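You operate a simulated robot arm through the tools that you are given. There is no shell and no other tool. Be economical: measure what you need, move in short steps, check, and stop when the job is done.

You run a simulated robot arm. Do the job below in one go: nothing can be reset, and whatever is moved stays where it is left.

TASK
Pump the oiler four times, then run station one up to its peg and back.
Fine: pull the safety pin for it and push it back in after.

Only the result counts: the job must be done as asked and must still hold three seconds after the hand-in. Knocking over, shifting, dropping, spilling or breaking anything else fails it.

THE ROBOT
A 7-joint arm with a two-finger parallel gripper, fixed in place. Base frame: the origin is at the foot of the arm, x ahead of it, y to its left, z up. Units: mm, degrees, N and s.
With the tool pointing down near the work surface it reaches from about 220 to 580 mm from the base axis. Its first joint turns from -66.0 to 66.0 degrees. Payload 1.57 kg.
The tool frame sits at the grasp point between the pads (the TCP): z along the fingers, y along the line on which they close. The tips reach 30 mm beyond it. Largest opening 110 mm; finger width 24, thickness 12; the body of the gripper, 48 by 112 mm, starts 78 mm behind the TCP.
Orientation is told as [roll, pitch, yaw] about the base's x, y, z axes, in that order, counted from this pose: with the fingers straight down and closing along the base's y, the tool's x points along the base's -x, its y along +y and its z along -z.

THE INTERFACE
- The arm moves only by the tool drive_tool. Its argument "series" is a list of rows, each an object of numbers (a shift or turn left out is 0, a gripper value left out holds the last): "ax", "ay", "az": the turn, a rotation vector about the base's x, y, z in units of 4 degrees (1.0 is 4 degrees); "tx", "ty", "tz": the shift along the base's x, y, z in units of 25 mm (1.0 is 25 mm); "hand": the finger opening in m, from 0 to 0.11. In form: [{"ax": .., "ay": .., "az": .., "tx": .., "ty": .., "tz": .., "hand": ..}, ...]. A call has 1 to 8 rows; each row shifts and turns the commanded pose from where the row before left it. A call with a number of a shift or a turn outside -1 to 1 is refused whole. Each row takes 0.2 s and may step no farther than 50 mm and 8.6 degrees from the row before; otherwise, or with a gripper value out of range, the whole call is refused. A pose out of reach is approached as far as the arm can. The call stops where the force on the tool passes 50 N (or 10 N more than at its start, if that is more) or the arm is blocked; 0.2 s more then pass. Each finger travels about 108 mm/s and halts on what it meets, pressing with about 22 N; the grip force reading is that of the motor and also rises with nothing between the fingers. The clock runs only during rows and for 0.2 s after the last one: add rows that do not move to give the fingers time. The reply holds the time, the measured pose of the TCP, the force on the tool along the base axes, the opening and the grip force, in the units named above and with some noise.
- Cameras (640 x 400 px; columns grow to the right, rows downward): "scene" is fixed at [194.5, -450.3, 1389.5]; the picture's right is [0.10, -0.99, 0.00], its down [-0.71, -0.07, -0.70] and it looks along [0.70, 0.07, -0.71] (base axes); focal length 214 px, centre (320, 200). "wrist" rides on the gripper at [70, 16, -141] in the tool frame; the picture's right is [-0.23, 0.97, 0.00], its down [-0.86, -0.20, -0.48] and it looks along [-0.47, -0.11, 0.88] (tool axes); focal length 222 px, centre (320, 200). There is no depth. A picture from a camera that has moved, and an enlarged one, comes with that camera's place and axes in the base frame and with its lens.
- capture(camera): a new picture of that camera. No time passes.
- inspect(camera, box): a new picture of the part [left, top, right, bottom] of that camera's present view, enlarged. No time passes.
- job_done(): hands the job in; it is judged then, once.

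Work in short steps. Places have to be worked out from the pictures, the camera data and where the tool is seen: move nearer, look again, correct. Check each grasp and each placing, and mend what went wrong. You have 120 turns and 68 pictures in all, those below and enlarged ones among them. Open the gripper and draw the arm clear of the work before you hand the job in, unless the task says otherwise; then end with one line.

The tools are called after "Request:" by a JSON object that holds its "method" and its "body". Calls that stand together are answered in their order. drive_tool: Moves the arm, as the interface text tells. Its arguments: {"type":"object","properties":{"series":{"type":"array"}},"required":["series"]} The other tools are called the same way: capture (camera) takes a picture; inspect (camera, box) takes an enlarged picture of a part of a camera's view; job_done () hands the job in.

At the start:

```text
time_s: 0.0
tcp_pos: [407.1, 234.8, 1197.3]
tcp_rot: [0.0, 0.0, 0.0]
ft_force: [0.1, 0.1, -0.1]
opening: 110.1
grip_force: 0.0
```

scene: 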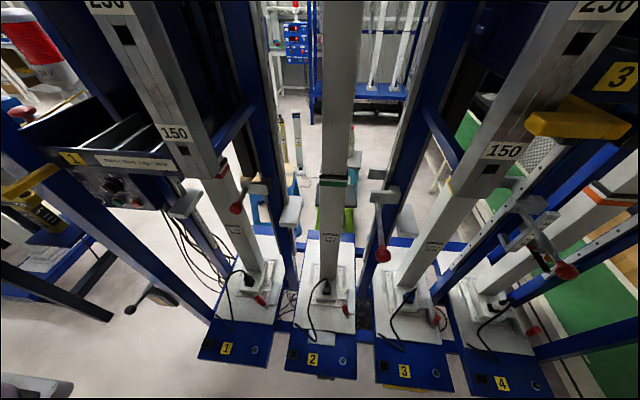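
wrist: 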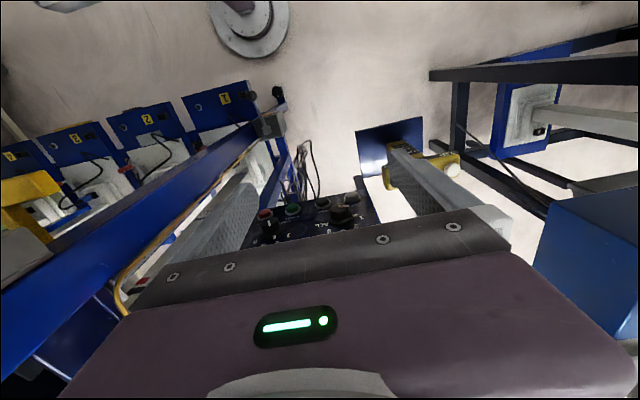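

The scene shows four stations with numbered columns; I need to identify the oiler, safety pin, handles and peg. I'll enlarge parts of the view.

Request:
{"method": "inspect", "body": {"camera": "scene", "box": [0, 100, 320, 300]}}

Request:
{"method": "inspect", "body": {"camera": "scene", "box": [320, 100, 640, 300]}}

Request:
{"method": "inspect", "body": {"camera": "wrist", "box": [160, 50, 480, 250]}}

```text
2.00 times, centred on (160, 200) of scene
camera zoom: at [194.5, -450.3, 1389.5], right [0.1, -0.99, 0.0], down [-0.71, -0.07, -0.7], along [0.7, 0.07, -0.71], focal length 429 px, centre (640, 200)
```

zoom: 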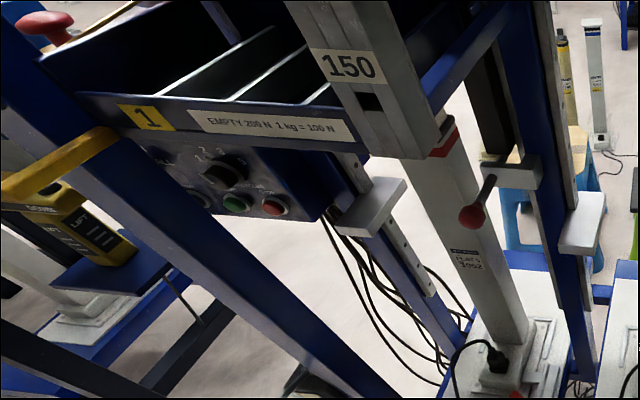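

```text
2.00 times, centred on (480, 200) of scene
camera zoom: at [194.5, -450.3, 1389.5], right [0.1, -0.99, 0.0], down [-0.71, -0.07, -0.7], along [0.7, 0.07, -0.71], focal length 429 px, centre (0, 200)
```

zoom: 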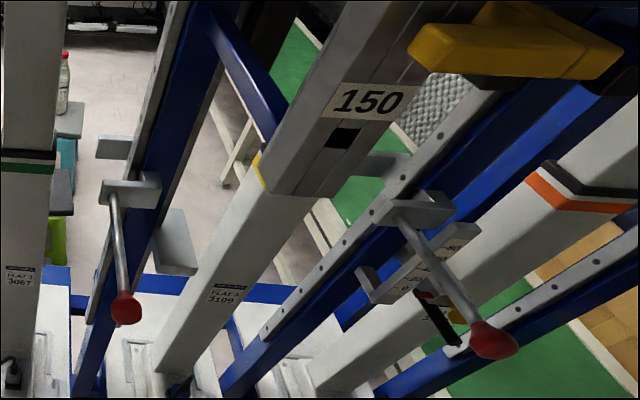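

```text
2.00 times, centred on (320, 150) of wrist
camera zoom: at [336.0, 249.7, 1338.5], right [0.23, 0.97, 0.0], down [0.86, -0.2, 0.48], along [0.47, -0.11, -0.88], focal length 444 px, centre (320, 300)
```

zoom: 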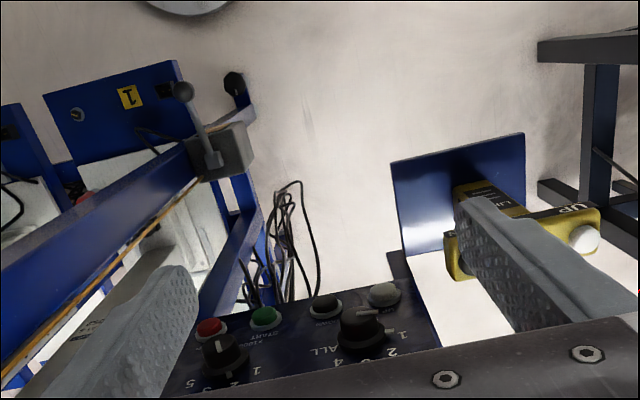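

I need more detail on the controls and candidates for oiler and pin, so I enlarge more tightly.

Request:
{"method": "inspect", "body": {"camera": "scene", "box": [0, 120, 160, 220]}}

Request:
{"method": "inspect", "body": {"camera": "scene", "box": [160, 140, 320, 240]}}

Request:
{"method": "inspect", "body": {"camera": "scene", "box": [480, 170, 640, 290]}}

Request:
{"method": "inspect", "body": {"camera": "scene", "box": [0, 0, 160, 120]}}

Request:
{"method": "inspect", "body": {"camera": "wrist", "box": [240, 170, 400, 270]}}

```text
4.00 times, centred on (80, 170) of scene
camera zoom: at [194.5, -450.3, 1389.5], right [0.1, -0.99, 0.0], down [-0.71, -0.07, -0.7], along [0.7, 0.07, -0.71], focal length 858 px, centre (1280, 320)
```

zoom: 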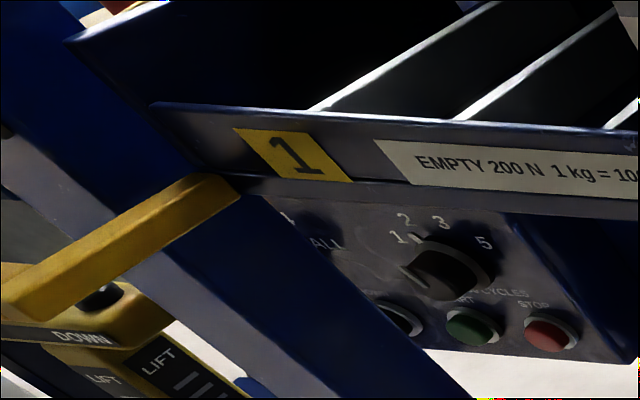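

```text
4.00 times, centred on (240, 190) of scene
camera zoom: at [194.5, -450.3, 1389.5], right [0.1, -0.99, 0.0], down [-0.71, -0.07, -0.7], along [0.7, 0.07, -0.71], focal length 858 px, centre (640, 240)
```

zoom: 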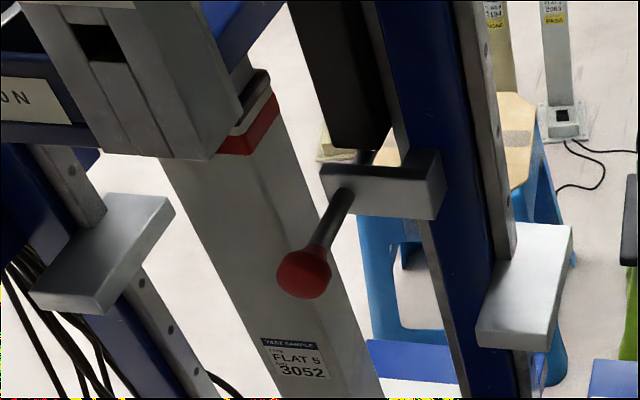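

```text
3.33 times, centred on (560, 230) of scene
camera zoom: at [194.5, -450.3, 1389.5], right [0.1, -0.99, 0.0], down [-0.71, -0.07, -0.7], along [0.7, 0.07, -0.71], focal length 715 px, centre (-480, 100)
```

zoom: 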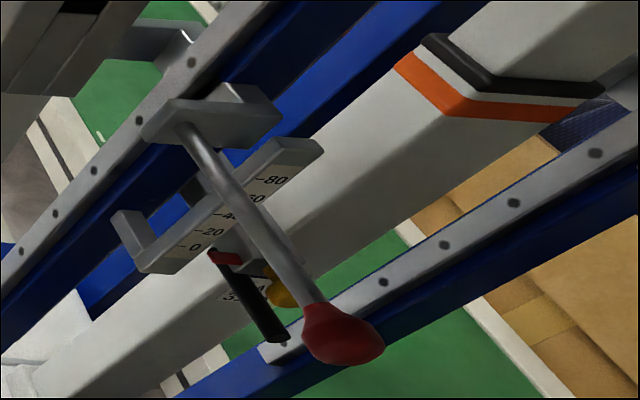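

```text
3.33 times, centred on (80, 60) of scene
camera zoom: at [194.5, -450.3, 1389.5], right [0.1, -0.99, 0.0], down [-0.71, -0.07, -0.7], along [0.7, 0.07, -0.71], focal length 715 px, centre (1120, 667)
```

zoom: 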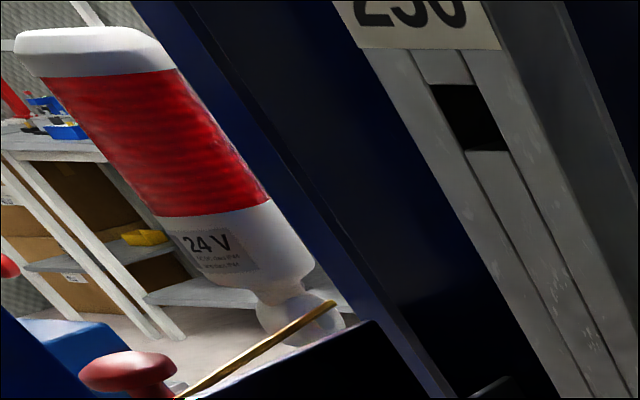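

```text
4.00 times, centred on (320, 220) of wrist
camera zoom: at [336.0, 249.7, 1338.5], right [0.23, 0.97, 0.0], down [0.86, -0.2, 0.48], along [0.47, -0.11, -0.88], focal length 888 px, centre (320, 120)
```

zoom: 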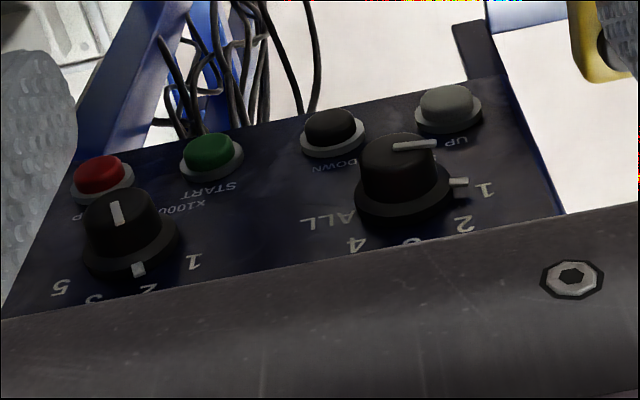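

The panel has UP/DOWN/START/STOP and two selectors; START triangulates to about (549,143,958). I'll back off and tilt the wrist camera forward for an overview of station one.

Request:
{"method": "drive_tool", "body": {"series": [{"ay": -1, "tx": -0.5}, {"ay": -1, "tx": -0.5}, {"ay": -1, "tx": -0.5}, {"ay": -1, "tx": -0.5}, {"ay": -1, "tx": -0.5}, {"ay": -1, "tx": -0.5}]}}

Request:
{"method": "capture", "body": {"camera": "wrist"}}

Request:
{"method": "capture", "body": {"camera": "scene"}}

```text
time_s: 1.4
tcp_pos: [331.4, 235.2, 1196.5]
tcp_rot: [0.0, -24.1, 0.0]
ft_force: [-0.3, 0.1, 0.4]
opening: 110.2
grip_force: 0.0
```

```text
57 pictures are left
camera wrist: at [209.0, 250.2, 1297.7], right [0.21, 0.97, 0.09], down [0.59, -0.2, 0.79], along [0.78, -0.11, -0.61], focal length 222 px, centre (320, 200)
```

wrist: 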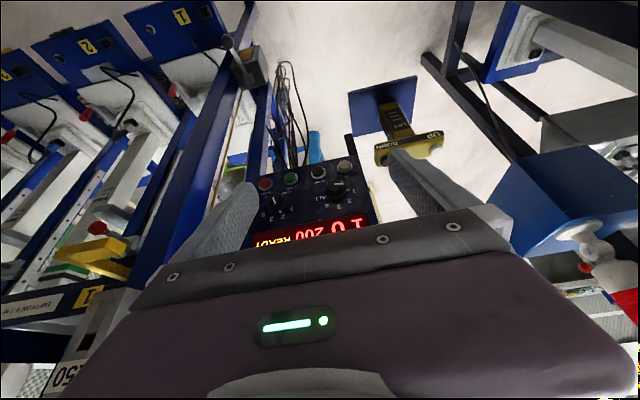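

```text
56 pictures are left
```

scene: 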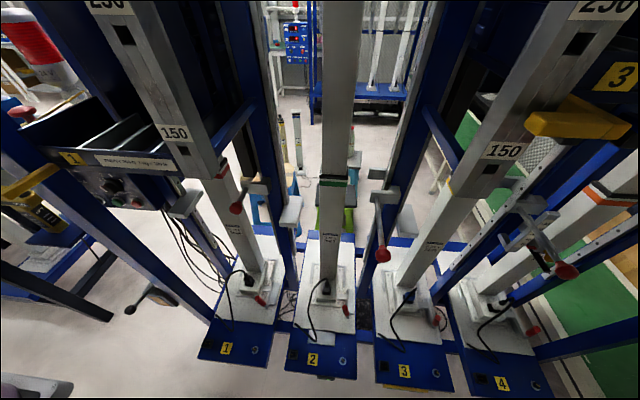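

Zooming in on the display, the lever box on station one's post, the yellow device and the blue box with red bottle.

Request:
{"method": "inspect", "body": {"camera": "wrist", "box": [460, 130, 640, 330]}}

Request:
{"method": "inspect", "body": {"camera": "wrist", "box": [200, 10, 460, 250]}}

Request:
{"method": "inspect", "body": {"camera": "wrist", "box": [0, 130, 240, 390]}}

```text
2.00 times, centred on (550, 230) of wrist
camera zoom: at [209.0, 250.2, 1297.7], right [0.21, 0.97, 0.09], down [0.59, -0.2, 0.79], along [0.78, -0.11, -0.61], focal length 444 px, centre (-140, 140)
```

zoom: 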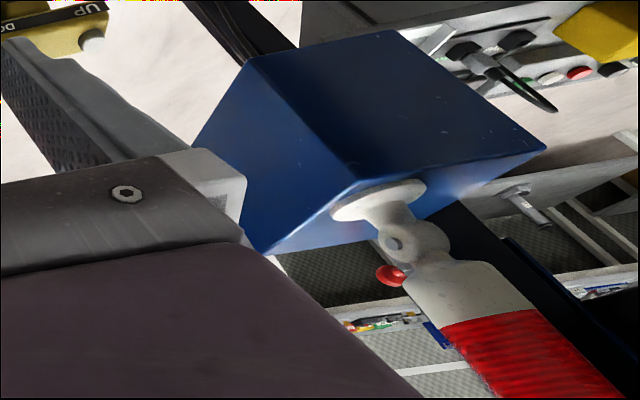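

```text
1.67 times, centred on (330, 130) of wrist
camera zoom: at [209.0, 250.2, 1297.7], right [0.21, 0.97, 0.09], down [0.59, -0.2, 0.79], along [0.78, -0.11, -0.61], focal length 370 px, centre (303, 317)
```

zoom: 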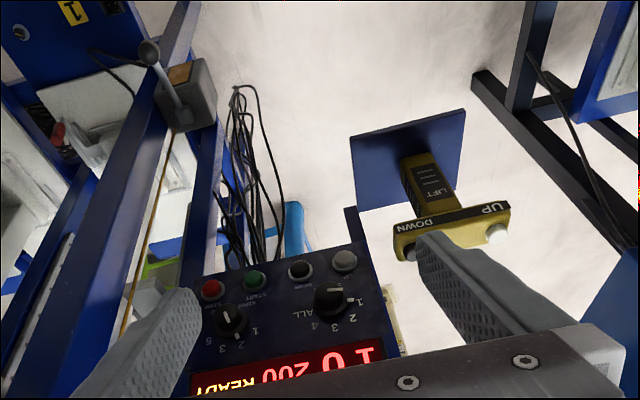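

```text
1.54 times, centred on (120, 260) of wrist
camera zoom: at [209.0, 250.2, 1297.7], right [0.21, 0.97, 0.09], down [0.59, -0.2, 0.79], along [0.78, -0.11, -0.61], focal length 342 px, centre (628, 108)
```

zoom: 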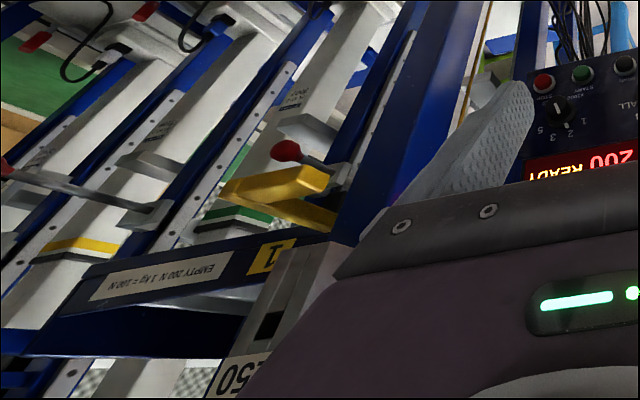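

Candidates: the oiler looks like the grey block with ball lever and copper tube at station one's post. I zoom on that, the LIFT pendant text, and the red-ball pin area.

Request:
{"method": "inspect", "body": {"camera": "wrist", "box": [340, 70, 460, 170]}}

Request:
{"method": "inspect", "body": {"camera": "wrist", "box": [210, 20, 290, 90]}}

Request:
{"method": "inspect", "body": {"camera": "wrist", "box": [70, 200, 190, 300]}}

Request:
{"method": "inspect", "body": {"camera": "scene", "box": [100, 240, 220, 340]}}

Request:
{"method": "inspect", "body": {"camera": "scene", "box": [0, 160, 80, 240]}}

```text
4.00 times, centred on (400, 120) of wrist
camera zoom: at [209.0, 250.2, 1297.7], right [0.21, 0.97, 0.09], down [0.59, -0.2, 0.79], along [0.78, -0.11, -0.61], focal length 888 px, centre (0, 520)
```

zoom: 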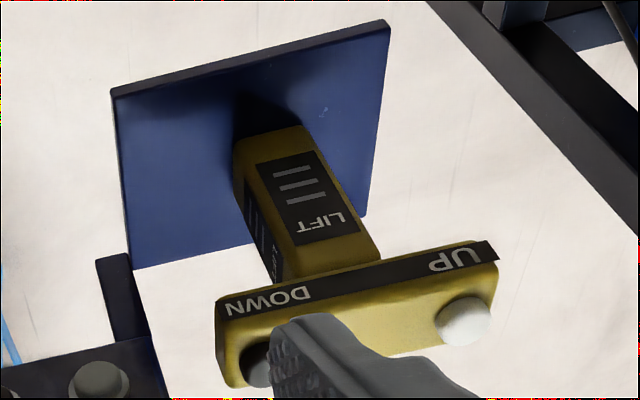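

```text
5.71 times, centred on (250, 55) of wrist
camera zoom: at [209.0, 250.2, 1297.7], right [0.21, 0.97, 0.09], down [0.59, -0.2, 0.79], along [0.78, -0.11, -0.61], focal length 1269 px, centre (720, 1029)
```

zoom: 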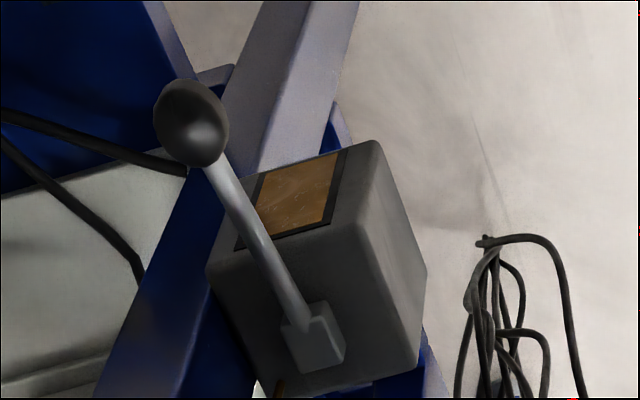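

```text
4.00 times, centred on (130, 250) of wrist
camera zoom: at [209.0, 250.2, 1297.7], right [0.21, 0.97, 0.09], down [0.59, -0.2, 0.79], along [0.78, -0.11, -0.61], focal length 888 px, centre (1080, 0)
```

zoom: 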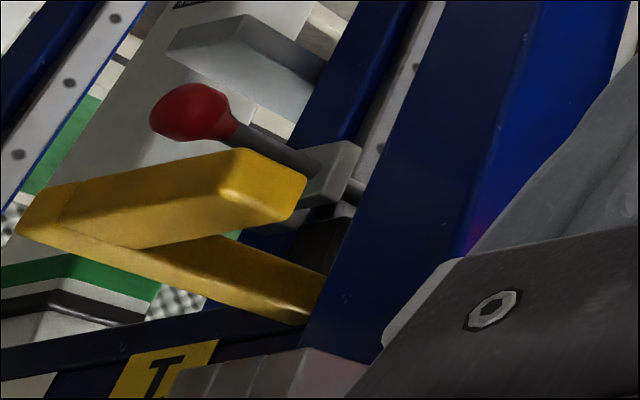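

```text
4.00 times, centred on (160, 290) of scene
camera zoom: at [194.5, -450.3, 1389.5], right [0.1, -0.99, 0.0], down [-0.71, -0.07, -0.7], along [0.7, 0.07, -0.71], focal length 858 px, centre (960, -160)
```

zoom: 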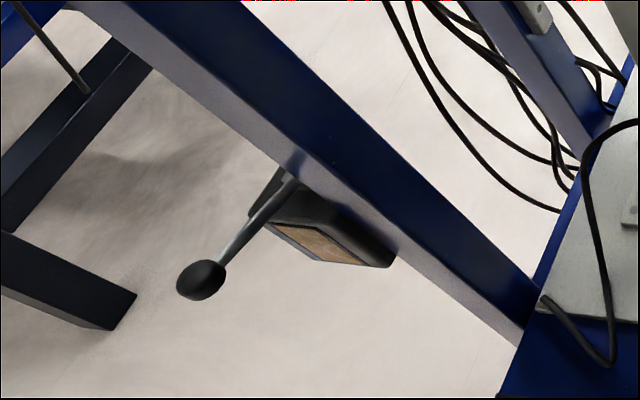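

```text
5.00 times, centred on (40, 200) of scene
camera zoom: at [194.5, -450.3, 1389.5], right [0.1, -0.99, 0.0], down [-0.71, -0.07, -0.7], along [0.7, 0.07, -0.71], focal length 1072 px, centre (1720, 200)
```

zoom: 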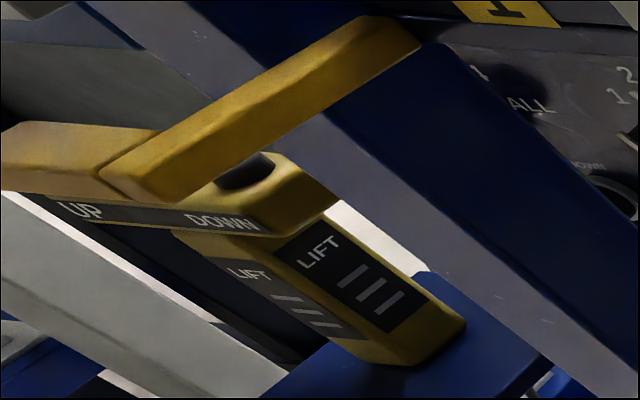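

Triangulation: oiler lever ball ≈ (362,89,670), tray "1" face ≈ x 432, z 1200, y −20..−200, red-ball rod of station one ≈ (512,−222,1022). I'll yaw toward station one to find the peg and pin.

Request:
{"method": "drive_tool", "body": {"series": [{"az": -1}, {"az": -1}, {"az": -1}, {"az": -1}, {"az": -1}, {"az": -1}, {"az": -1}, {"az": -1}]}}

Request:
{"method": "capture", "body": {"camera": "wrist"}}

```text
time_s: 3.2
tcp_pos: [331.4, 235.2, 1197.5]
tcp_rot: [0.1, -24.0, -32.0]
ft_force: [-0.3, 0.8, 0.7]
opening: 110.1
grip_force: 0.1
```

```text
47 pictures are left
camera wrist: at [236.7, 311.8, 1297.8], right [0.69, 0.72, 0.09], down [0.39, -0.48, 0.78], along [0.61, -0.51, -0.61], focal length 222 px, centre (320, 200)
```

wrist: 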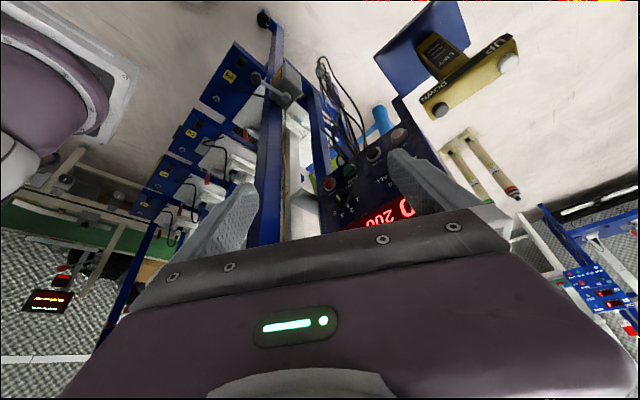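

The gripper hides everything above. I pitch the tool up further (about its own lateral axis) to see the upper parts of station one.

Request:
{"method": "drive_tool", "body": {"series": [{"ax": -0.53, "ay": -0.85, "tz": 0.3}, {"ax": -0.53, "ay": -0.85, "tz": 0.3}, {"ax": -0.53, "ay": -0.85, "tz": 0.3}, {"ax": -0.53, "ay": -0.85, "tz": 0.3}, {"ax": -0.53, "ay": -0.85, "tz": 0.3}, {"ax": -0.53, "ay": -0.85, "tz": 0.3}, {"ax": -0.53, "ay": -0.85, "tz": 0.3}, {"ax": -0.53, "ay": -0.85, "tz": 0.3}]}}

Request:
{"method": "capture", "body": {"camera": "wrist"}}

```text
time_s: 5.0
tcp_pos: [331.2, 235.0, 1257.0]
tcp_rot: [0.2, -56.1, -32.1]
ft_force: [0.8, -0.5, 0.8]
opening: 109.9
grip_force: 0.0
```

```text
46 pictures are left
camera wrist: at [207.0, 330.1, 1278.7], right [0.62, 0.76, 0.19], down [-0.04, -0.21, 0.98], along [0.78, -0.62, -0.1], focal length 222 px, centre (320, 200)
```

wrist: 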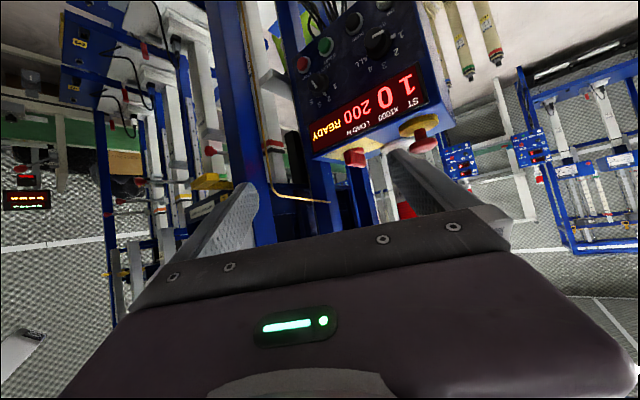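

Now there are mushrooms on top of the control box. Zooming in on these and on the post region.

Request:
{"method": "inspect", "body": {"camera": "wrist", "box": [260, 20, 480, 230]}}

Request:
{"method": "inspect", "body": {"camera": "wrist", "box": [130, 60, 340, 260]}}

```text
1.90 times, centred on (370, 125) of wrist
camera zoom: at [207.0, 330.1, 1278.7], right [0.62, 0.76, 0.19], down [-0.04, -0.21, 0.98], along [0.78, -0.62, -0.1], focal length 423 px, centre (225, 343)
```

zoom: 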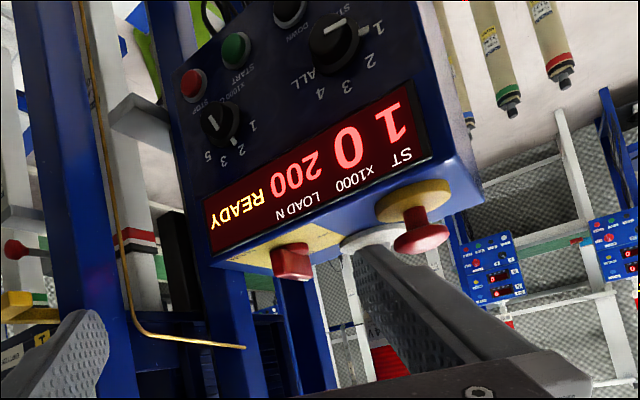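

```text
2.00 times, centred on (235, 160) of wrist
camera zoom: at [207.0, 330.1, 1278.7], right [0.62, 0.76, 0.19], down [-0.04, -0.21, 0.98], along [0.78, -0.62, -0.1], focal length 444 px, centre (490, 280)
```

zoom: 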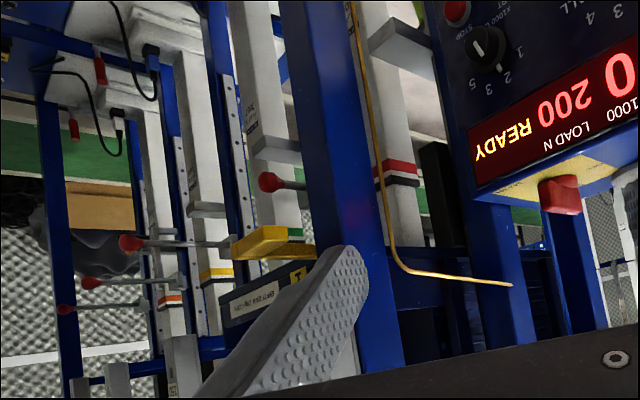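

The display reads ST 1, x1000 0, LOAD 200 N, READY, so station 1 is already selected. I want a closer look at the station-one rod and rail from the −y side, so I retract, level out and move across in front.

Request:
{"method": "drive_tool", "body": {"series": [{"ax": 0.53, "ay": 0.85, "tx": -0.3}, {"ax": 0.53, "ay": 0.85, "tx": -0.3}, {"ax": 0.53, "ay": 0.85, "tx": -0.3}, {"ax": 0.53, "ay": 0.85, "tx": -0.3}, {"ax": 0.53, "ay": 0.85}, {"ax": 0.53, "ay": 0.85}, {"ax": 0.53, "ay": 0.85}, {"ax": 0.53, "ay": 0.85}]}}

Request:
{"method": "drive_tool", "body": {"series": [{"az": 1, "ty": -1}, {"az": 1, "ty": -1}, {"az": 1, "ty": -1}, {"az": 1, "ty": -1}, {"az": 1, "ty": -1}, {"az": 1, "ty": -1}, {"az": 1, "ty": -1}, {"az": 1, "ty": -1}]}}

Request:
{"method": "drive_tool", "body": {"series": [{"ty": -1}, {"ty": -1}, {"ty": -1}, {"ty": -1}, {"ty": -1}, {"ty": -1}, {"ty": -1, "tz": -1}, {"tz": -1}]}}

Request:
{"method": "capture", "body": {"camera": "wrist"}}

Request:
{"method": "capture", "body": {"camera": "scene"}}

```text
time_s: 6.8
tcp_pos: [302.3, 233.8, 1257.4]
tcp_rot: [0.0, -23.9, -32.0]
ft_force: [-0.5, 0.5, -0.2]
opening: 109.9
grip_force: 0.0
```

```text
time_s: 8.6
tcp_pos: [301.7, 33.2, 1258.1]
tcp_rot: [0.0, -23.9, 0.1]
ft_force: [0.1, 0.7, 0.1]
opening: 109.7
grip_force: 0.1
```

```text
time_s: 10.4
tcp_pos: [302.7, -141.7, 1207.3]
tcp_rot: [0.1, -24.0, 0.0]
ft_force: [-0.7, 0.0, 0.2]
opening: 110.0
grip_force: 0.0
```

```text
43 pictures are left
camera wrist: at [179.4, -125.9, 1308.0], right [0.21, 0.97, 0.09], down [0.59, -0.2, 0.78], along [0.78, -0.11, -0.61], focal length 222 px, centre (320, 200)
```

wrist: 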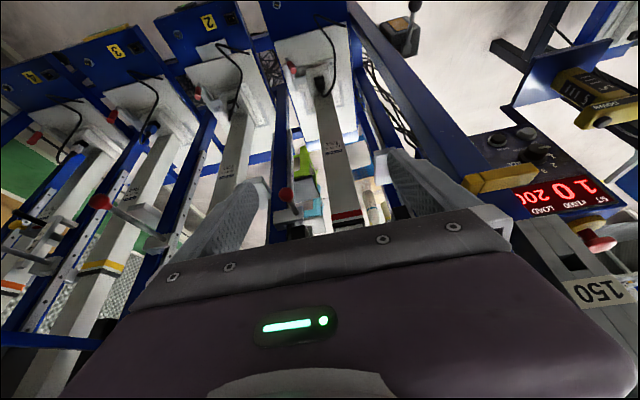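

```text
42 pictures are left
```

scene: 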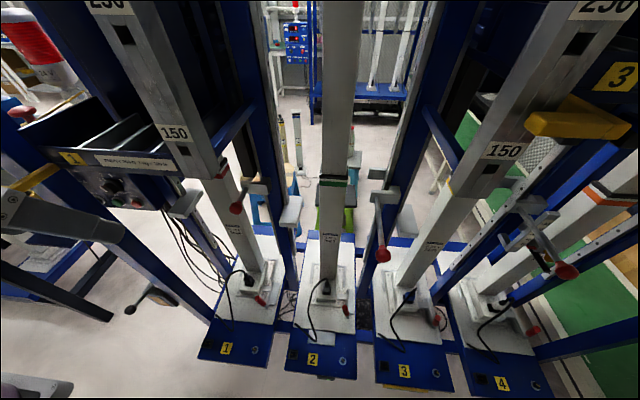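

Zooming on station one's rod and the yellow bar in the wrist view.

Request:
{"method": "inspect", "body": {"camera": "wrist", "box": [250, 130, 410, 240]}}

Request:
{"method": "inspect", "body": {"camera": "wrist", "box": [440, 100, 640, 300]}}

Request:
{"method": "inspect", "body": {"camera": "wrist", "box": [0, 130, 160, 290]}}

```text
3.64 times, centred on (330, 185) of wrist
camera zoom: at [179.4, -125.9, 1308.0], right [0.21, 0.97, 0.09], down [0.59, -0.2, 0.78], along [0.78, -0.11, -0.61], focal length 808 px, centre (284, 254)
```

zoom: 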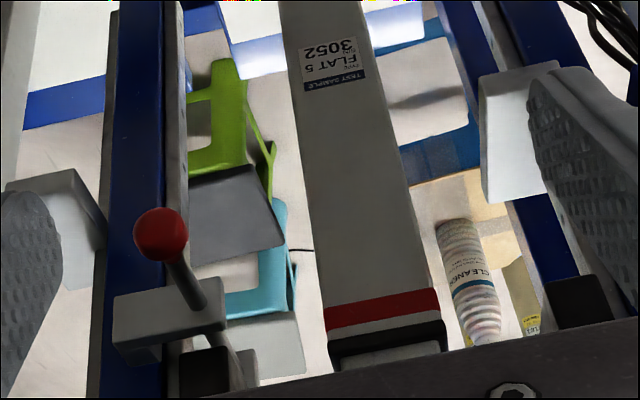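

```text
2.00 times, centred on (540, 200) of wrist
camera zoom: at [179.4, -125.9, 1308.0], right [0.21, 0.97, 0.09], down [0.59, -0.2, 0.78], along [0.78, -0.11, -0.61], focal length 444 px, centre (-120, 200)
```

zoom: 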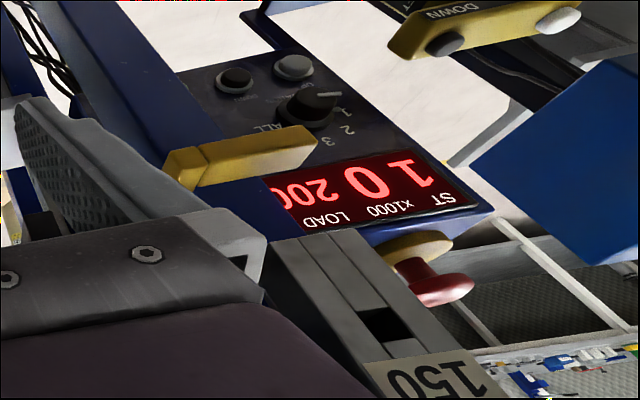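

```text
2.50 times, centred on (80, 210) of wrist
camera zoom: at [179.4, -125.9, 1308.0], right [0.21, 0.97, 0.09], down [0.59, -0.2, 0.78], along [0.78, -0.11, -0.61], focal length 555 px, centre (920, 175)
```

zoom: 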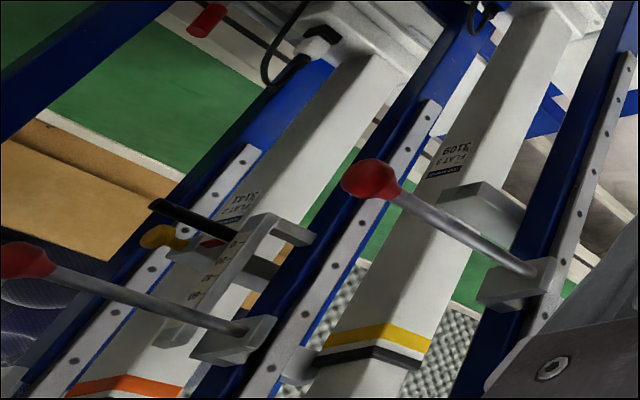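

Station one's red-ball rod is pushed in close to its block (ball ≈ (494,−235,1035)), while the other stations' rods are out: it is the safety pin. The panel is vertical facing the robot: UP ≈ (545,265,958), DOWN ≈ (542,206,962). I now look higher for the peg on the 150/250 scale columns.

Request:
{"method": "drive_tool", "body": {"series": [{"ay": -1, "tz": 0.8, "tx": -0.2}, {"ay": -1, "tz": 0.8, "tx": -0.2}, {"ay": -1, "tz": 0.8, "tx": -0.2}, {"ay": -1, "tz": 0.8, "tx": -0.2}, {"ay": -1, "tz": 0.8, "tx": -0.2}, {"ay": -1, "tz": 0.8, "tx": -0.2}, {"ay": -1, "tz": 0.8, "tx": -0.2}, {"ay": -1, "tz": 0.8, "tx": -0.2}]}}

Request:
{"method": "drive_tool", "body": {"series": [{"ay": -1, "tz": 0.5}, {"ay": -1, "tz": 0.5}, {"ay": -1, "tz": 0.5}, {"ay": -1, "tz": 0.5}]}}

Request:
{"method": "capture", "body": {"camera": "wrist"}}

```text
time_s: 12.2
tcp_pos: [261.9, -141.4, 1366.4]
tcp_rot: [0.0, -56.1, 0.1]
ft_force: [0.3, -0.6, 0.3]
opening: 109.8
grip_force: 0.0
```

```text
time_s: 13.2
tcp_pos: [261.8, -140.0, 1417.0]
tcp_rot: [0.0, -72.0, 0.0]
ft_force: [-0.5, 0.8, 0.3]
opening: 109.9
grip_force: 0.1
```

```text
38 pictures are left
camera wrist: at [105.1, -125.1, 1394.7], right [0.07, 0.97, 0.22], down [-0.19, -0.2, 0.96], along [0.98, -0.11, 0.17], focal length 222 px, centre (320, 200)
```

wrist: 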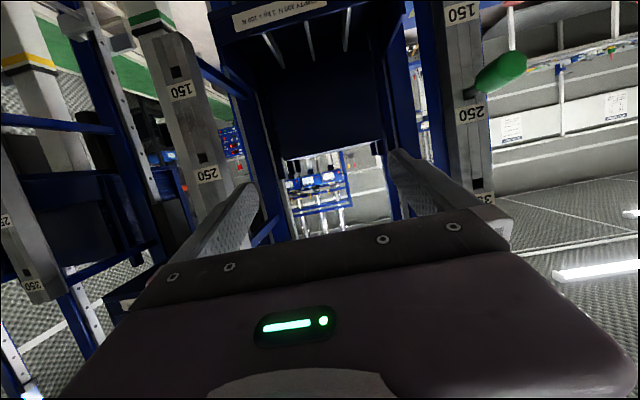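

A green peg sits in the left column near 250. Zooming to check it and the tray state.

Request:
{"method": "inspect", "body": {"camera": "wrist", "box": [380, 0, 560, 112]}}

Request:
{"method": "inspect", "body": {"camera": "wrist", "box": [150, 0, 420, 170]}}

```text
3.56 times, centred on (470, 56) of wrist
camera zoom: at [105.1, -125.1, 1394.7], right [0.07, 0.97, 0.22], down [-0.19, -0.2, 0.96], along [0.98, -0.11, 0.17], focal length 790 px, centre (-213, 712)
```

zoom: 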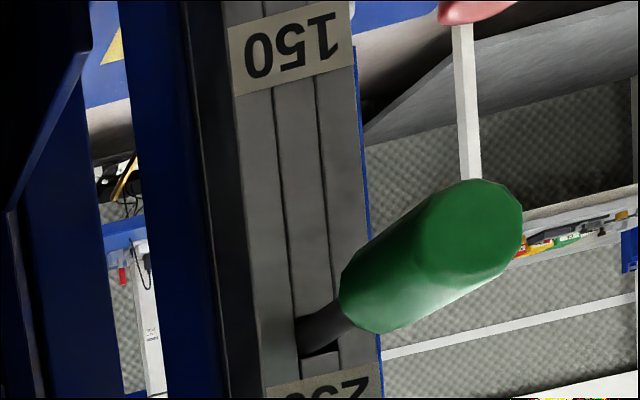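

```text
2.35 times, centred on (285, 85) of wrist
camera zoom: at [105.1, -125.1, 1394.7], right [0.07, 0.97, 0.22], down [-0.19, -0.2, 0.96], along [0.98, -0.11, 0.17], focal length 523 px, centre (402, 471)
```

zoom: 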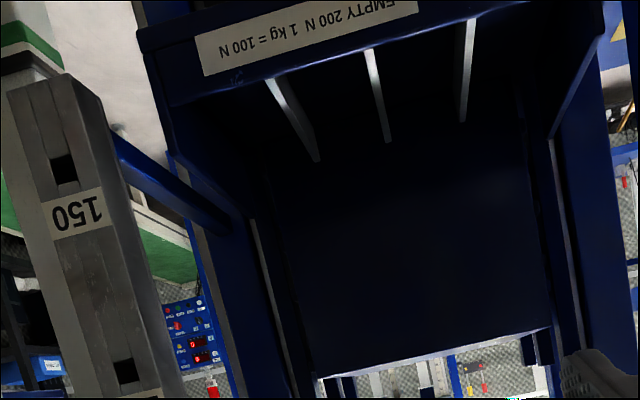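

The peg is a green-handled one in the hole under 250 on the left column. Plan: oiler (lever ball ≈ (336,80,740), lever pointing at the robot), then pin, UP, DOWN, pin back. First I level the tool and descend toward the oiler, clear of the columns.

Request:
{"method": "drive_tool", "body": {"series": [{"ay": 1, "tz": -0.8}, {"ay": 1, "tz": -0.8}, {"ay": 1, "tz": -0.8}, {"ay": 1, "tz": -0.8}, {"ay": 1, "tz": -0.8}, {"ay": 1, "tz": -0.8}, {"ay": 1, "tz": -1}, {"ay": 1, "tz": -1}]}}

Request:
{"method": "drive_tool", "body": {"series": [{"ay": 1, "tz": -1}, {"ay": 1, "tz": -1}, {"ay": 1, "tz": -1}, {"ay": 1, "tz": -1}, {"ay": 1, "tz": -1}, {"ay": 1, "tz": -1}, {"ay": 1, "tz": -1}, {"ay": 1, "tz": -1}]}}

Request:
{"method": "drive_tool", "body": {"series": [{"ay": 1, "ty": 1}, {"ay": 1, "ty": 1}, {"ty": 1}, {"ty": 1}, {"ty": 1}, {"ty": 1}, {"ty": 1}, {"ty": 1}]}}

Request:
{"method": "capture", "body": {"camera": "wrist"}}

```text
time_s: 15.0
tcp_pos: [262.5, -140.5, 1247.9]
tcp_rot: [0.0, -40.1, -0.1]
ft_force: [-0.4, 0.5, -1.3]
opening: 110.1
grip_force: 0.0
```

```text
time_s: 16.8
tcp_pos: [261.0, -139.6, 1046.9]
tcp_rot: [0.0, -7.9, 0.0]
ft_force: [-0.7, 0.3, -0.6]
opening: 109.9
grip_force: 0.0
```

```text
time_s: 18.6
tcp_pos: [262.5, 46.4, 1046.8]
tcp_rot: [0.0, 0.0, -0.1]
ft_force: [0.7, 0.8, -1.4]
opening: 109.8
grip_force: 0.1
out of reach, approached as far as the arm can: row 3
```

```text
35 pictures are left
camera wrist: at [191.5, 63.3, 1189.7], right [0.23, 0.97, 0.0], down [0.86, -0.2, 0.48], along [0.47, -0.11, -0.88], focal length 222 px, centre (320, 200)
```

wrist: 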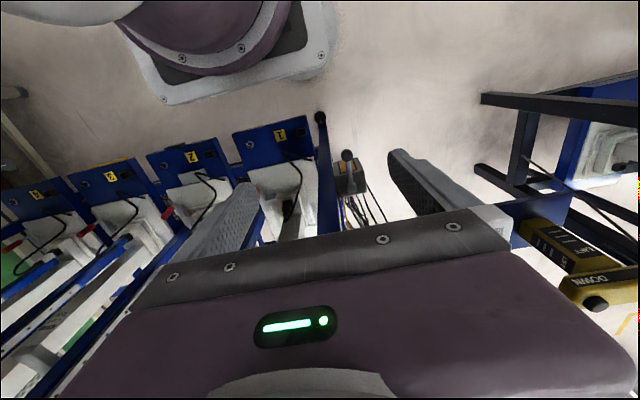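

Zooming on the oiler to confirm geometry.

Request:
{"method": "inspect", "body": {"camera": "wrist", "box": [300, 130, 400, 192]}}

```text
6.40 times, centred on (350, 161) of wrist
camera zoom: at [191.5, 63.3, 1189.7], right [0.23, 0.97, 0.0], down [0.86, -0.2, 0.48], along [0.47, -0.11, -0.88], focal length 1422 px, centre (128, 450)
```

zoom: 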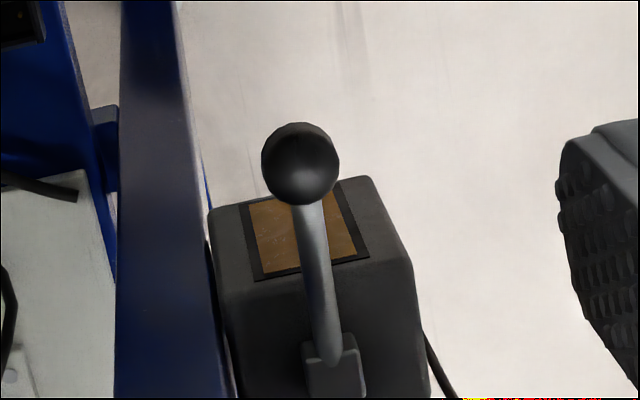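

Ball ≈ (340,85,742), pivot ≈ (415,83,748), so the lever strokes down/up about y. I close the fingers and come down above the ball, then probe.

Request:
{"method": "drive_tool", "body": {"series": [{"tz": -1, "ty": 0.4, "hand": 0.0}, {"tz": -1, "ty": 0.4}, {"tz": -1, "ty": 0.4}, {"tz": -1, "tx": 0.4}, {"tz": -1, "tx": 0.5}, {"tz": -1, "tx": 0.5}, {"tz": -1, "tx": 0.5}, {"tz": -1, "tx": 0.5}]}}

Request:
{"method": "capture", "body": {"camera": "wrist"}}

```text
time_s: 20.4
tcp_pos: [257.8, 86.1, 1021.4]
tcp_rot: [0.1, -0.1, 0.0]
ft_force: [0.1, 1.0, 0.2]
opening: 0.0
grip_force: 21.3
out of reach, approached as far as the arm can: row 1, 2, 3, 4, 5, 6, 7, 8
```

```text
33 pictures are left
camera wrist: at [187.2, 101.4, 1162.5], right [0.23, 0.97, 0.0], down [0.85, -0.2, 0.48], along [0.47, -0.11, -0.88], focal length 222 px, centre (320, 200)
```

wrist: 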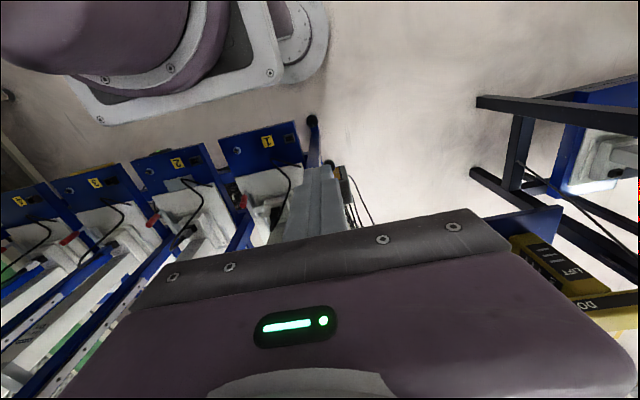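

Too close to the base for descending; I move outward first.

Request:
{"method": "drive_tool", "body": {"series": [{"tx": 1}, {"tx": 1}]}}

```text
time_s: 21.0
tcp_pos: [289.8, 86.3, 1029.0]
tcp_rot: [0.6, -0.5, -0.1]
ft_force: [0.1, -0.6, -0.4]
opening: 0.2
grip_force: 21.6
out of reach, approached as far as the arm can: row 1, 2
```

Still out of reach; I shift left to y≈160 (clear of the column), then outward and down.

Request:
{"method": "drive_tool", "body": {"series": [{"ty": 1}, {"ty": 1}, {"ty": 1}, {"tx": 1}, {"tx": 1}]}}

Request:
{"method": "drive_tool", "body": {"series": [{"tz": -1}, {"tz": -1}, {"tz": -1}, {"tz": -1}]}}

```text
time_s: 22.2
tcp_pos: [343.9, 160.9, 1025.9]
tcp_rot: [0.0, 0.0, 0.0]
ft_force: [0.2, -0.9, -0.1]
opening: 0.0
grip_force: 21.3
```

```text
time_s: 23.2
tcp_pos: [344.9, 161.1, 925.6]
tcp_rot: [0.0, 0.0, 0.0]
ft_force: [0.8, 0.0, 0.6]
opening: 0.0
grip_force: 21.7
```

Good. Continue down to z≈825, then look at the ball relative to the tool.

Request:
{"method": "drive_tool", "body": {"series": [{"tz": -1}, {"tz": -1}, {"tz": -1}, {"tz": -1}]}}

Request:
{"method": "capture", "body": {"camera": "wrist"}}

```text
time_s: 24.2
tcp_pos: [344.9, 162.9, 824.7]
tcp_rot: [0.0, 0.1, 0.0]
ft_force: [0.1, -0.1, 0.8]
opening: 0.0
grip_force: 21.4
```

```text
32 pictures are left
camera wrist: at [273.6, 177.0, 965.9], right [0.23, 0.97, 0.0], down [0.86, -0.2, 0.48], along [0.47, -0.11, -0.88], focal length 222 px, centre (320, 200)
```

wrist: 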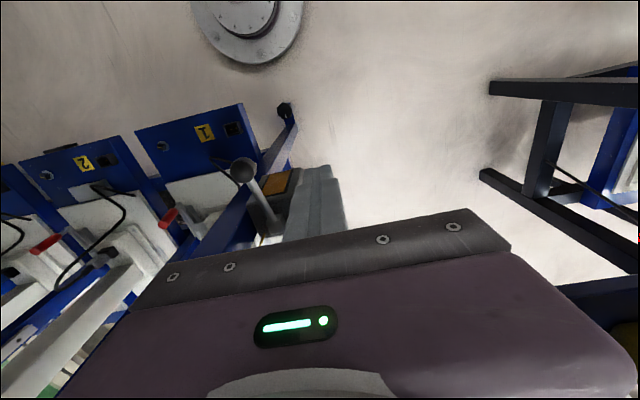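

Ball is (334,84.5,759), pivot ≈ (410,83,757). I move over the ball at safe height.

Request:
{"method": "drive_tool", "body": {"series": [{"tx": -0.5, "ty": -0.75}, {"ty": -0.75}, {"ty": -0.75}, {"ty": -0.7}]}}

Request:
{"method": "inspect", "body": {"camera": "wrist", "box": [220, 100, 420, 225]}}

```text
time_s: 25.2
tcp_pos: [330.4, 87.4, 824.7]
tcp_rot: [-0.1, 0.0, 0.1]
ft_force: [0.0, 0.6, 0.3]
opening: 0.0
grip_force: 21.4
```

```text
3.20 times, centred on (320, 162) of wrist
camera zoom: at [260.4, 102.8, 966.8], right [0.23, 0.97, 0.0], down [0.86, -0.2, 0.48], along [0.47, -0.11, -0.88], focal length 711 px, centre (320, 320)
```

zoom: 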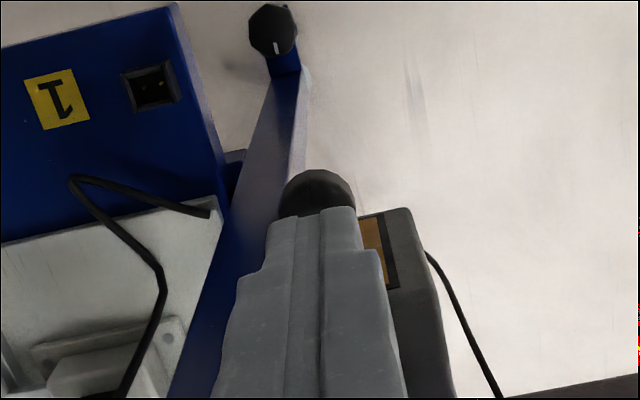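

Fingertips are just above the ball. I press down along the arc, watching force.

Request:
{"method": "drive_tool", "body": {"series": [{"tz": -0.8}, {"tz": -0.6, "tx": 0.05}, {"tz": -0.4, "tx": 0.1}]}}

```text
time_s: 26.0
tcp_pos: [334.4, 87.7, 781.2]
tcp_rot: [0.1, 0.0, 0.0]
ft_force: [-1.5, 0.1, 3.5]
opening: 0.0
grip_force: 21.5
```

Light resistance of 3.5 N: the lever is moving. I keep going until its stop.

Request:
{"method": "drive_tool", "body": {"series": [{"tz": -0.4, "tx": 0.12}, {"tz": -0.4, "tx": 0.15}, {"tz": -0.4, "tx": 0.2}]}}

```text
time_s: 26.7
tcp_pos: [342.4, 86.2, 759.7]
tcp_rot: [-0.1, 0.1, 0.0]
ft_force: [-3.5, 4.1, 51.6]
opening: 0.2
grip_force: 21.3
stopped in row 3: the force on the tool passed its limit (the readings are from after the stop); the commanded pose is now the measured one
```

Stop hit at TCP z≈760 (full stroke). Now lift to see whether the lever springs back.

Request:
{"method": "drive_tool", "body": {"series": [{"tz": 0.6, "tx": -0.2}, {"tz": 0.6, "tx": -0.15}, {"tz": 0.8, "tx": -0.1}, {"tz": 0.7}, {}]}}

Request:
{"method": "inspect", "body": {"camera": "wrist", "box": [220, 100, 420, 225]}}

```text
time_s: 27.9
tcp_pos: [329.9, 87.8, 825.5]
tcp_rot: [-0.1, 0.1, 0.0]
ft_force: [0.5, 0.0, 0.2]
opening: 0.0
grip_force: 21.3
```

```text
3.20 times, centred on (320, 162) of wrist
camera zoom: at [260.7, 102.2, 966.7], right [0.23, 0.97, 0.0], down [0.86, -0.2, 0.48], along [0.46, -0.11, -0.88], focal length 711 px, centre (320, 320)
```

zoom: 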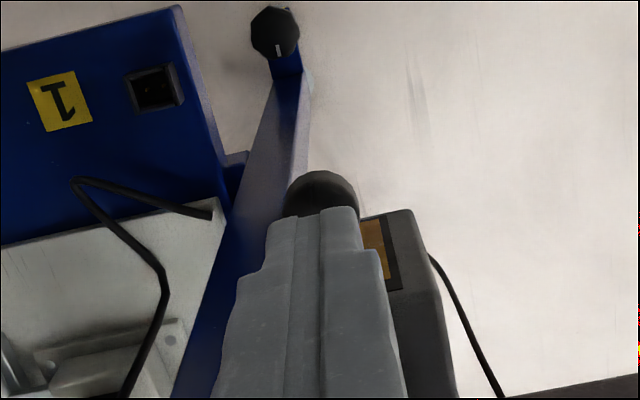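

It sprang back to its rest. Stroke 2, same path.

Request:
{"method": "drive_tool", "body": {"series": [{"tz": -0.8}, {"tz": -0.6, "tx": 0.05}, {"tz": -0.4, "tx": 0.1}, {"tz": -0.4, "tx": 0.12}, {"tz": -0.3, "tx": 0.15}, {"tz": -0.15}]}}

Request:
{"method": "drive_tool", "body": {"series": [{"tz": 0.6, "tx": -0.2}, {"tz": 0.6, "tx": -0.15}, {"tz": 0.8, "tx": -0.07}, {"tz": 0.6}, {}]}}

```text
time_s: 29.3
tcp_pos: [342.6, 87.0, 760.2]
tcp_rot: [0.0, 0.1, 0.0]
ft_force: [-1.6, 2.8, 40.3]
opening: 0.1
grip_force: 21.8
```

```text
time_s: 30.5
tcp_pos: [332.1, 86.6, 825.2]
tcp_rot: [0.0, 0.1, 0.0]
ft_force: [0.2, 0.0, 0.5]
opening: 0.0
grip_force: 20.8
```

Full stroke reached again (40 N at the stop). Stroke 3 and 4.

Request:
{"method": "drive_tool", "body": {"series": [{"tz": -0.8}, {"tz": -0.6, "tx": 0.05}, {"tz": -0.4, "tx": 0.1}, {"tz": -0.4, "tx": 0.12}, {"tz": -0.3, "tx": 0.1}, {"tz": -0.12}]}}

Request:
{"method": "drive_tool", "body": {"series": [{"tz": 0.6, "tx": -0.2}, {"tz": 0.6, "tx": -0.15}, {"tz": 0.8, "tx": -0.05}, {"tz": 0.6}, {}]}}

Request:
{"method": "drive_tool", "body": {"series": [{"tz": -0.8}, {"tz": -0.6, "tx": 0.05}, {"tz": -0.4, "tx": 0.1}, {"tz": -0.4, "tx": 0.12}, {"tz": -0.3, "tx": 0.1}, {"tz": -0.12}]}}

Request:
{"method": "drive_tool", "body": {"series": [{"tz": 0.6, "tx": -0.2}, {"tz": 0.6, "tx": -0.15}, {"tz": 0.8, "tx": -0.05}, {"tz": 0.6}, {}]}}

Request:
{"method": "inspect", "body": {"camera": "wrist", "box": [220, 100, 420, 225]}}

```text
time_s: 31.9
tcp_pos: [339.8, 86.8, 760.2]
tcp_rot: [0.0, 0.1, 0.0]
ft_force: [-2.1, 1.2, 38.7]
opening: 0.2
grip_force: 21.2
```

```text
time_s: 33.1
tcp_pos: [331.0, 86.6, 823.7]
tcp_rot: [0.1, 0.2, 0.0]
ft_force: [0.1, -0.4, 0.4]
opening: 0.0
grip_force: 21.3
```

```text
time_s: 34.7
tcp_pos: [339.1, 86.4, 759.8]
tcp_rot: [0.0, 0.1, -0.1]
ft_force: [-1.8, 1.1, 36.7]
opening: 0.0
grip_force: 21.3
stopped in row 6: the force on the tool passed its limit (the readings are from after the stop); the commanded pose is now the measured one
```

```text
time_s: 35.9
tcp_pos: [331.3, 85.5, 824.0]
tcp_rot: [0.1, 0.3, 0.0]
ft_force: [-0.3, -0.3, 0.5]
opening: 0.0
grip_force: 21.8
```

```text
3.20 times, centred on (320, 162) of wrist
camera zoom: at [259.7, 101.6, 965.7], right [0.23, 0.97, 0.0], down [0.86, -0.2, 0.48], along [0.46, -0.11, -0.88], focal length 711 px, centre (320, 320)
```

zoom: 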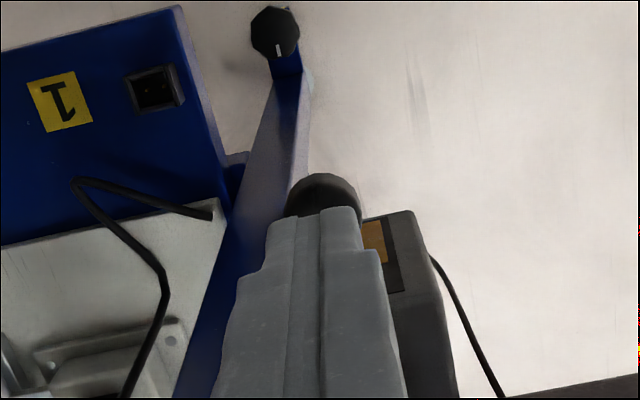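

Four full strokes done; the sight glass level dropped and the lever is back at rest. Next the safety pin: rod runs along x, ball ≈ (494,−235,1035), block entry at x≈570. I swing to y≈−235 while pitching the tool to horizontal.

Request:
{"method": "drive_tool", "body": {"series": [{"tz": 0.8}, {"ty": -1}, {"ty": -1, "ay": -1}, {"ty": -1, "ay": -1}, {"ty": -1, "ay": -1}, {"ty": -1, "ay": -1}, {"ty": -1, "ay": -1}, {"ty": -1, "ay": -1}]}}

Request:
{"method": "drive_tool", "body": {"series": [{"ty": -1, "ay": -1, "tz": 0.5, "hand": 0.06}, {"ty": -1, "ay": -1, "tz": 0.5}, {"ty": -1, "ay": -1, "tz": 0.5}, {"ty": -1, "ay": -1, "tz": 0.5}, {"ty": -1, "ay": -1, "tz": 0.5}, {"ty": -0.8, "ay": -1, "tz": 0.5}, {"ay": -1, "tz": 0.5}, {"ay": -1, "tz": 0.5}]}}

```text
time_s: 36.9
tcp_pos: [302.2, 123.8, 842.3]
tcp_rot: [-0.2, -7.3, 25.8]
ft_force: [1.3, 0.7, -0.2]
opening: 0.0
grip_force: 20.9
out of reach, approached as far as the arm can: row 4
stopped in row 4: the arm was blocked; the commanded pose is now the measured one
```

```text
time_s: 38.7
tcp_pos: [301.8, 124.2, 843.2]
tcp_rot: [-0.1, -7.4, 25.8]
ft_force: [0.0, 0.3, 0.0]
opening: 59.9
grip_force: 0.0
out of reach, approached as far as the arm can: row 1, 2, 3, 4, 5, 6, 7, 8
```

The arm got diverted (y=124, yaw 26°) and reports blocked; I look before moving on.

Request:
{"method": "capture", "body": {"camera": "scene"}}

Request:
{"method": "capture", "body": {"camera": "wrist"}}

```text
28 pictures are left
```

scene: 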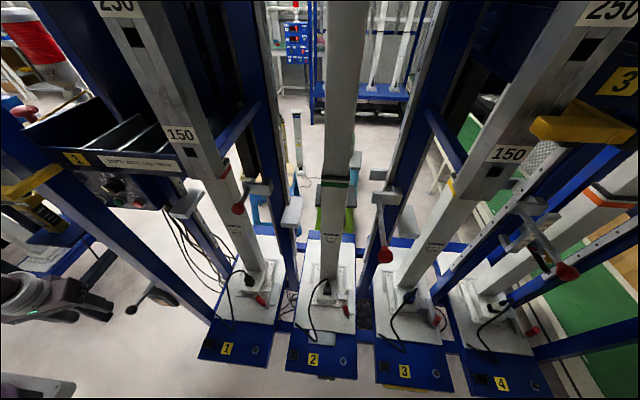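

```text
27 pictures are left
camera wrist: at [215.6, 100.5, 973.6], right [-0.22, 0.97, 0.03], down [0.79, 0.16, 0.58], along [0.57, 0.15, -0.81], focal length 222 px, centre (320, 200)
```

wrist: 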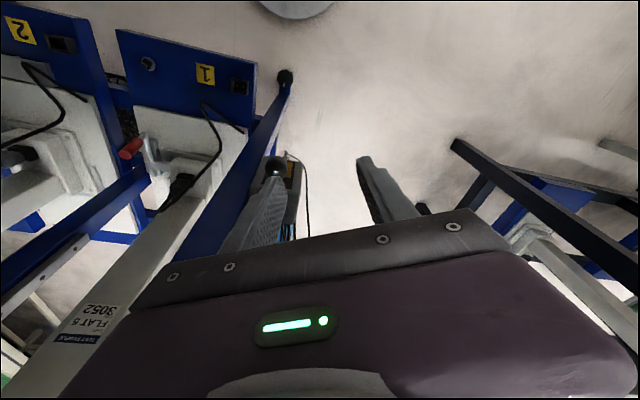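

I check whether the scene camera or the rack shifted (near objects look a few px right of before).

Request:
{"method": "inspect", "body": {"camera": "scene", "box": [0, 140, 320, 340]}}

```text
2.00 times, centred on (160, 240) of scene
camera zoom: at [194.4, -444.1, 1391.7], right [0.1, -0.99, 0.0], down [-0.71, -0.08, -0.7], along [0.7, 0.07, -0.71], focal length 429 px, centre (640, 120)
```

zoom: 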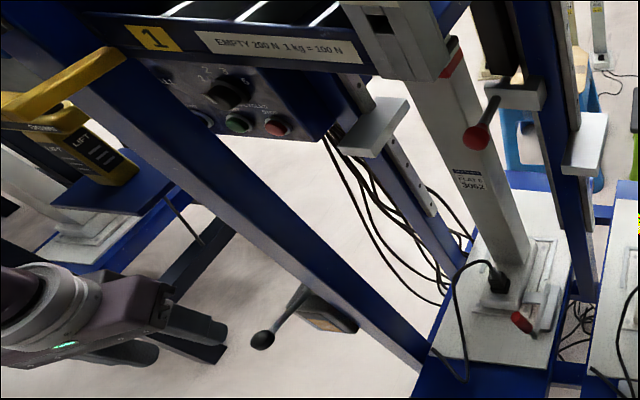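

Only the camera's reported place shifted (6 mm), the rack is fine. I recover: yaw back, move to (345,160), then go up the way I came.

Request:
{"method": "drive_tool", "body": {"series": [{"tx": 0.4, "ty": 0.3, "az": -1}, {"tx": 0.4, "ty": 0.3, "az": -1}, {"tx": 0.4, "ty": 0.3, "az": -1}, {"tx": 0.4, "ty": 0.3, "az": -1}, {"ty": 0.3, "az": -1}, {"az": -1}, {"az": -0.45}]}}

```text
time_s: 40.3
tcp_pos: [344.1, 156.0, 843.4]
tcp_rot: [0.0, -7.6, -0.8]
ft_force: [0.0, 1.3, 0.4]
opening: 60.3
grip_force: 0.0
```

Recovered. Going up with pitching to −30.

Request:
{"method": "drive_tool", "body": {"series": [{"tz": 1}, {"tz": 1}, {"tz": 1}, {"tz": 1}, {"tz": 1}, {"tz": 1}, {"tz": 1}, {"tz": 1}]}}

Request:
{"method": "drive_tool", "body": {"series": [{"tz": 1, "ay": -1}, {"tz": 1, "ay": -1}, {"tz": 1, "ay": -1}, {"tz": 1, "ay": -1}, {"tz": 1}, {"tz": 1}, {"tz": 1, "tx": -0.8}, {"tz": 0.5, "tx": -0.8}]}}

```text
time_s: 42.1
tcp_pos: [345.4, 155.9, 1043.0]
tcp_rot: [0.0, -7.5, -0.6]
ft_force: [-0.5, -0.3, 0.3]
opening: 59.9
grip_force: 0.1
```

```text
time_s: 43.9
tcp_pos: [304.4, 155.9, 1230.2]
tcp_rot: [0.2, -23.5, -0.8]
ft_force: [-0.1, 0.0, -0.2]
opening: 59.8
grip_force: 0.1
```

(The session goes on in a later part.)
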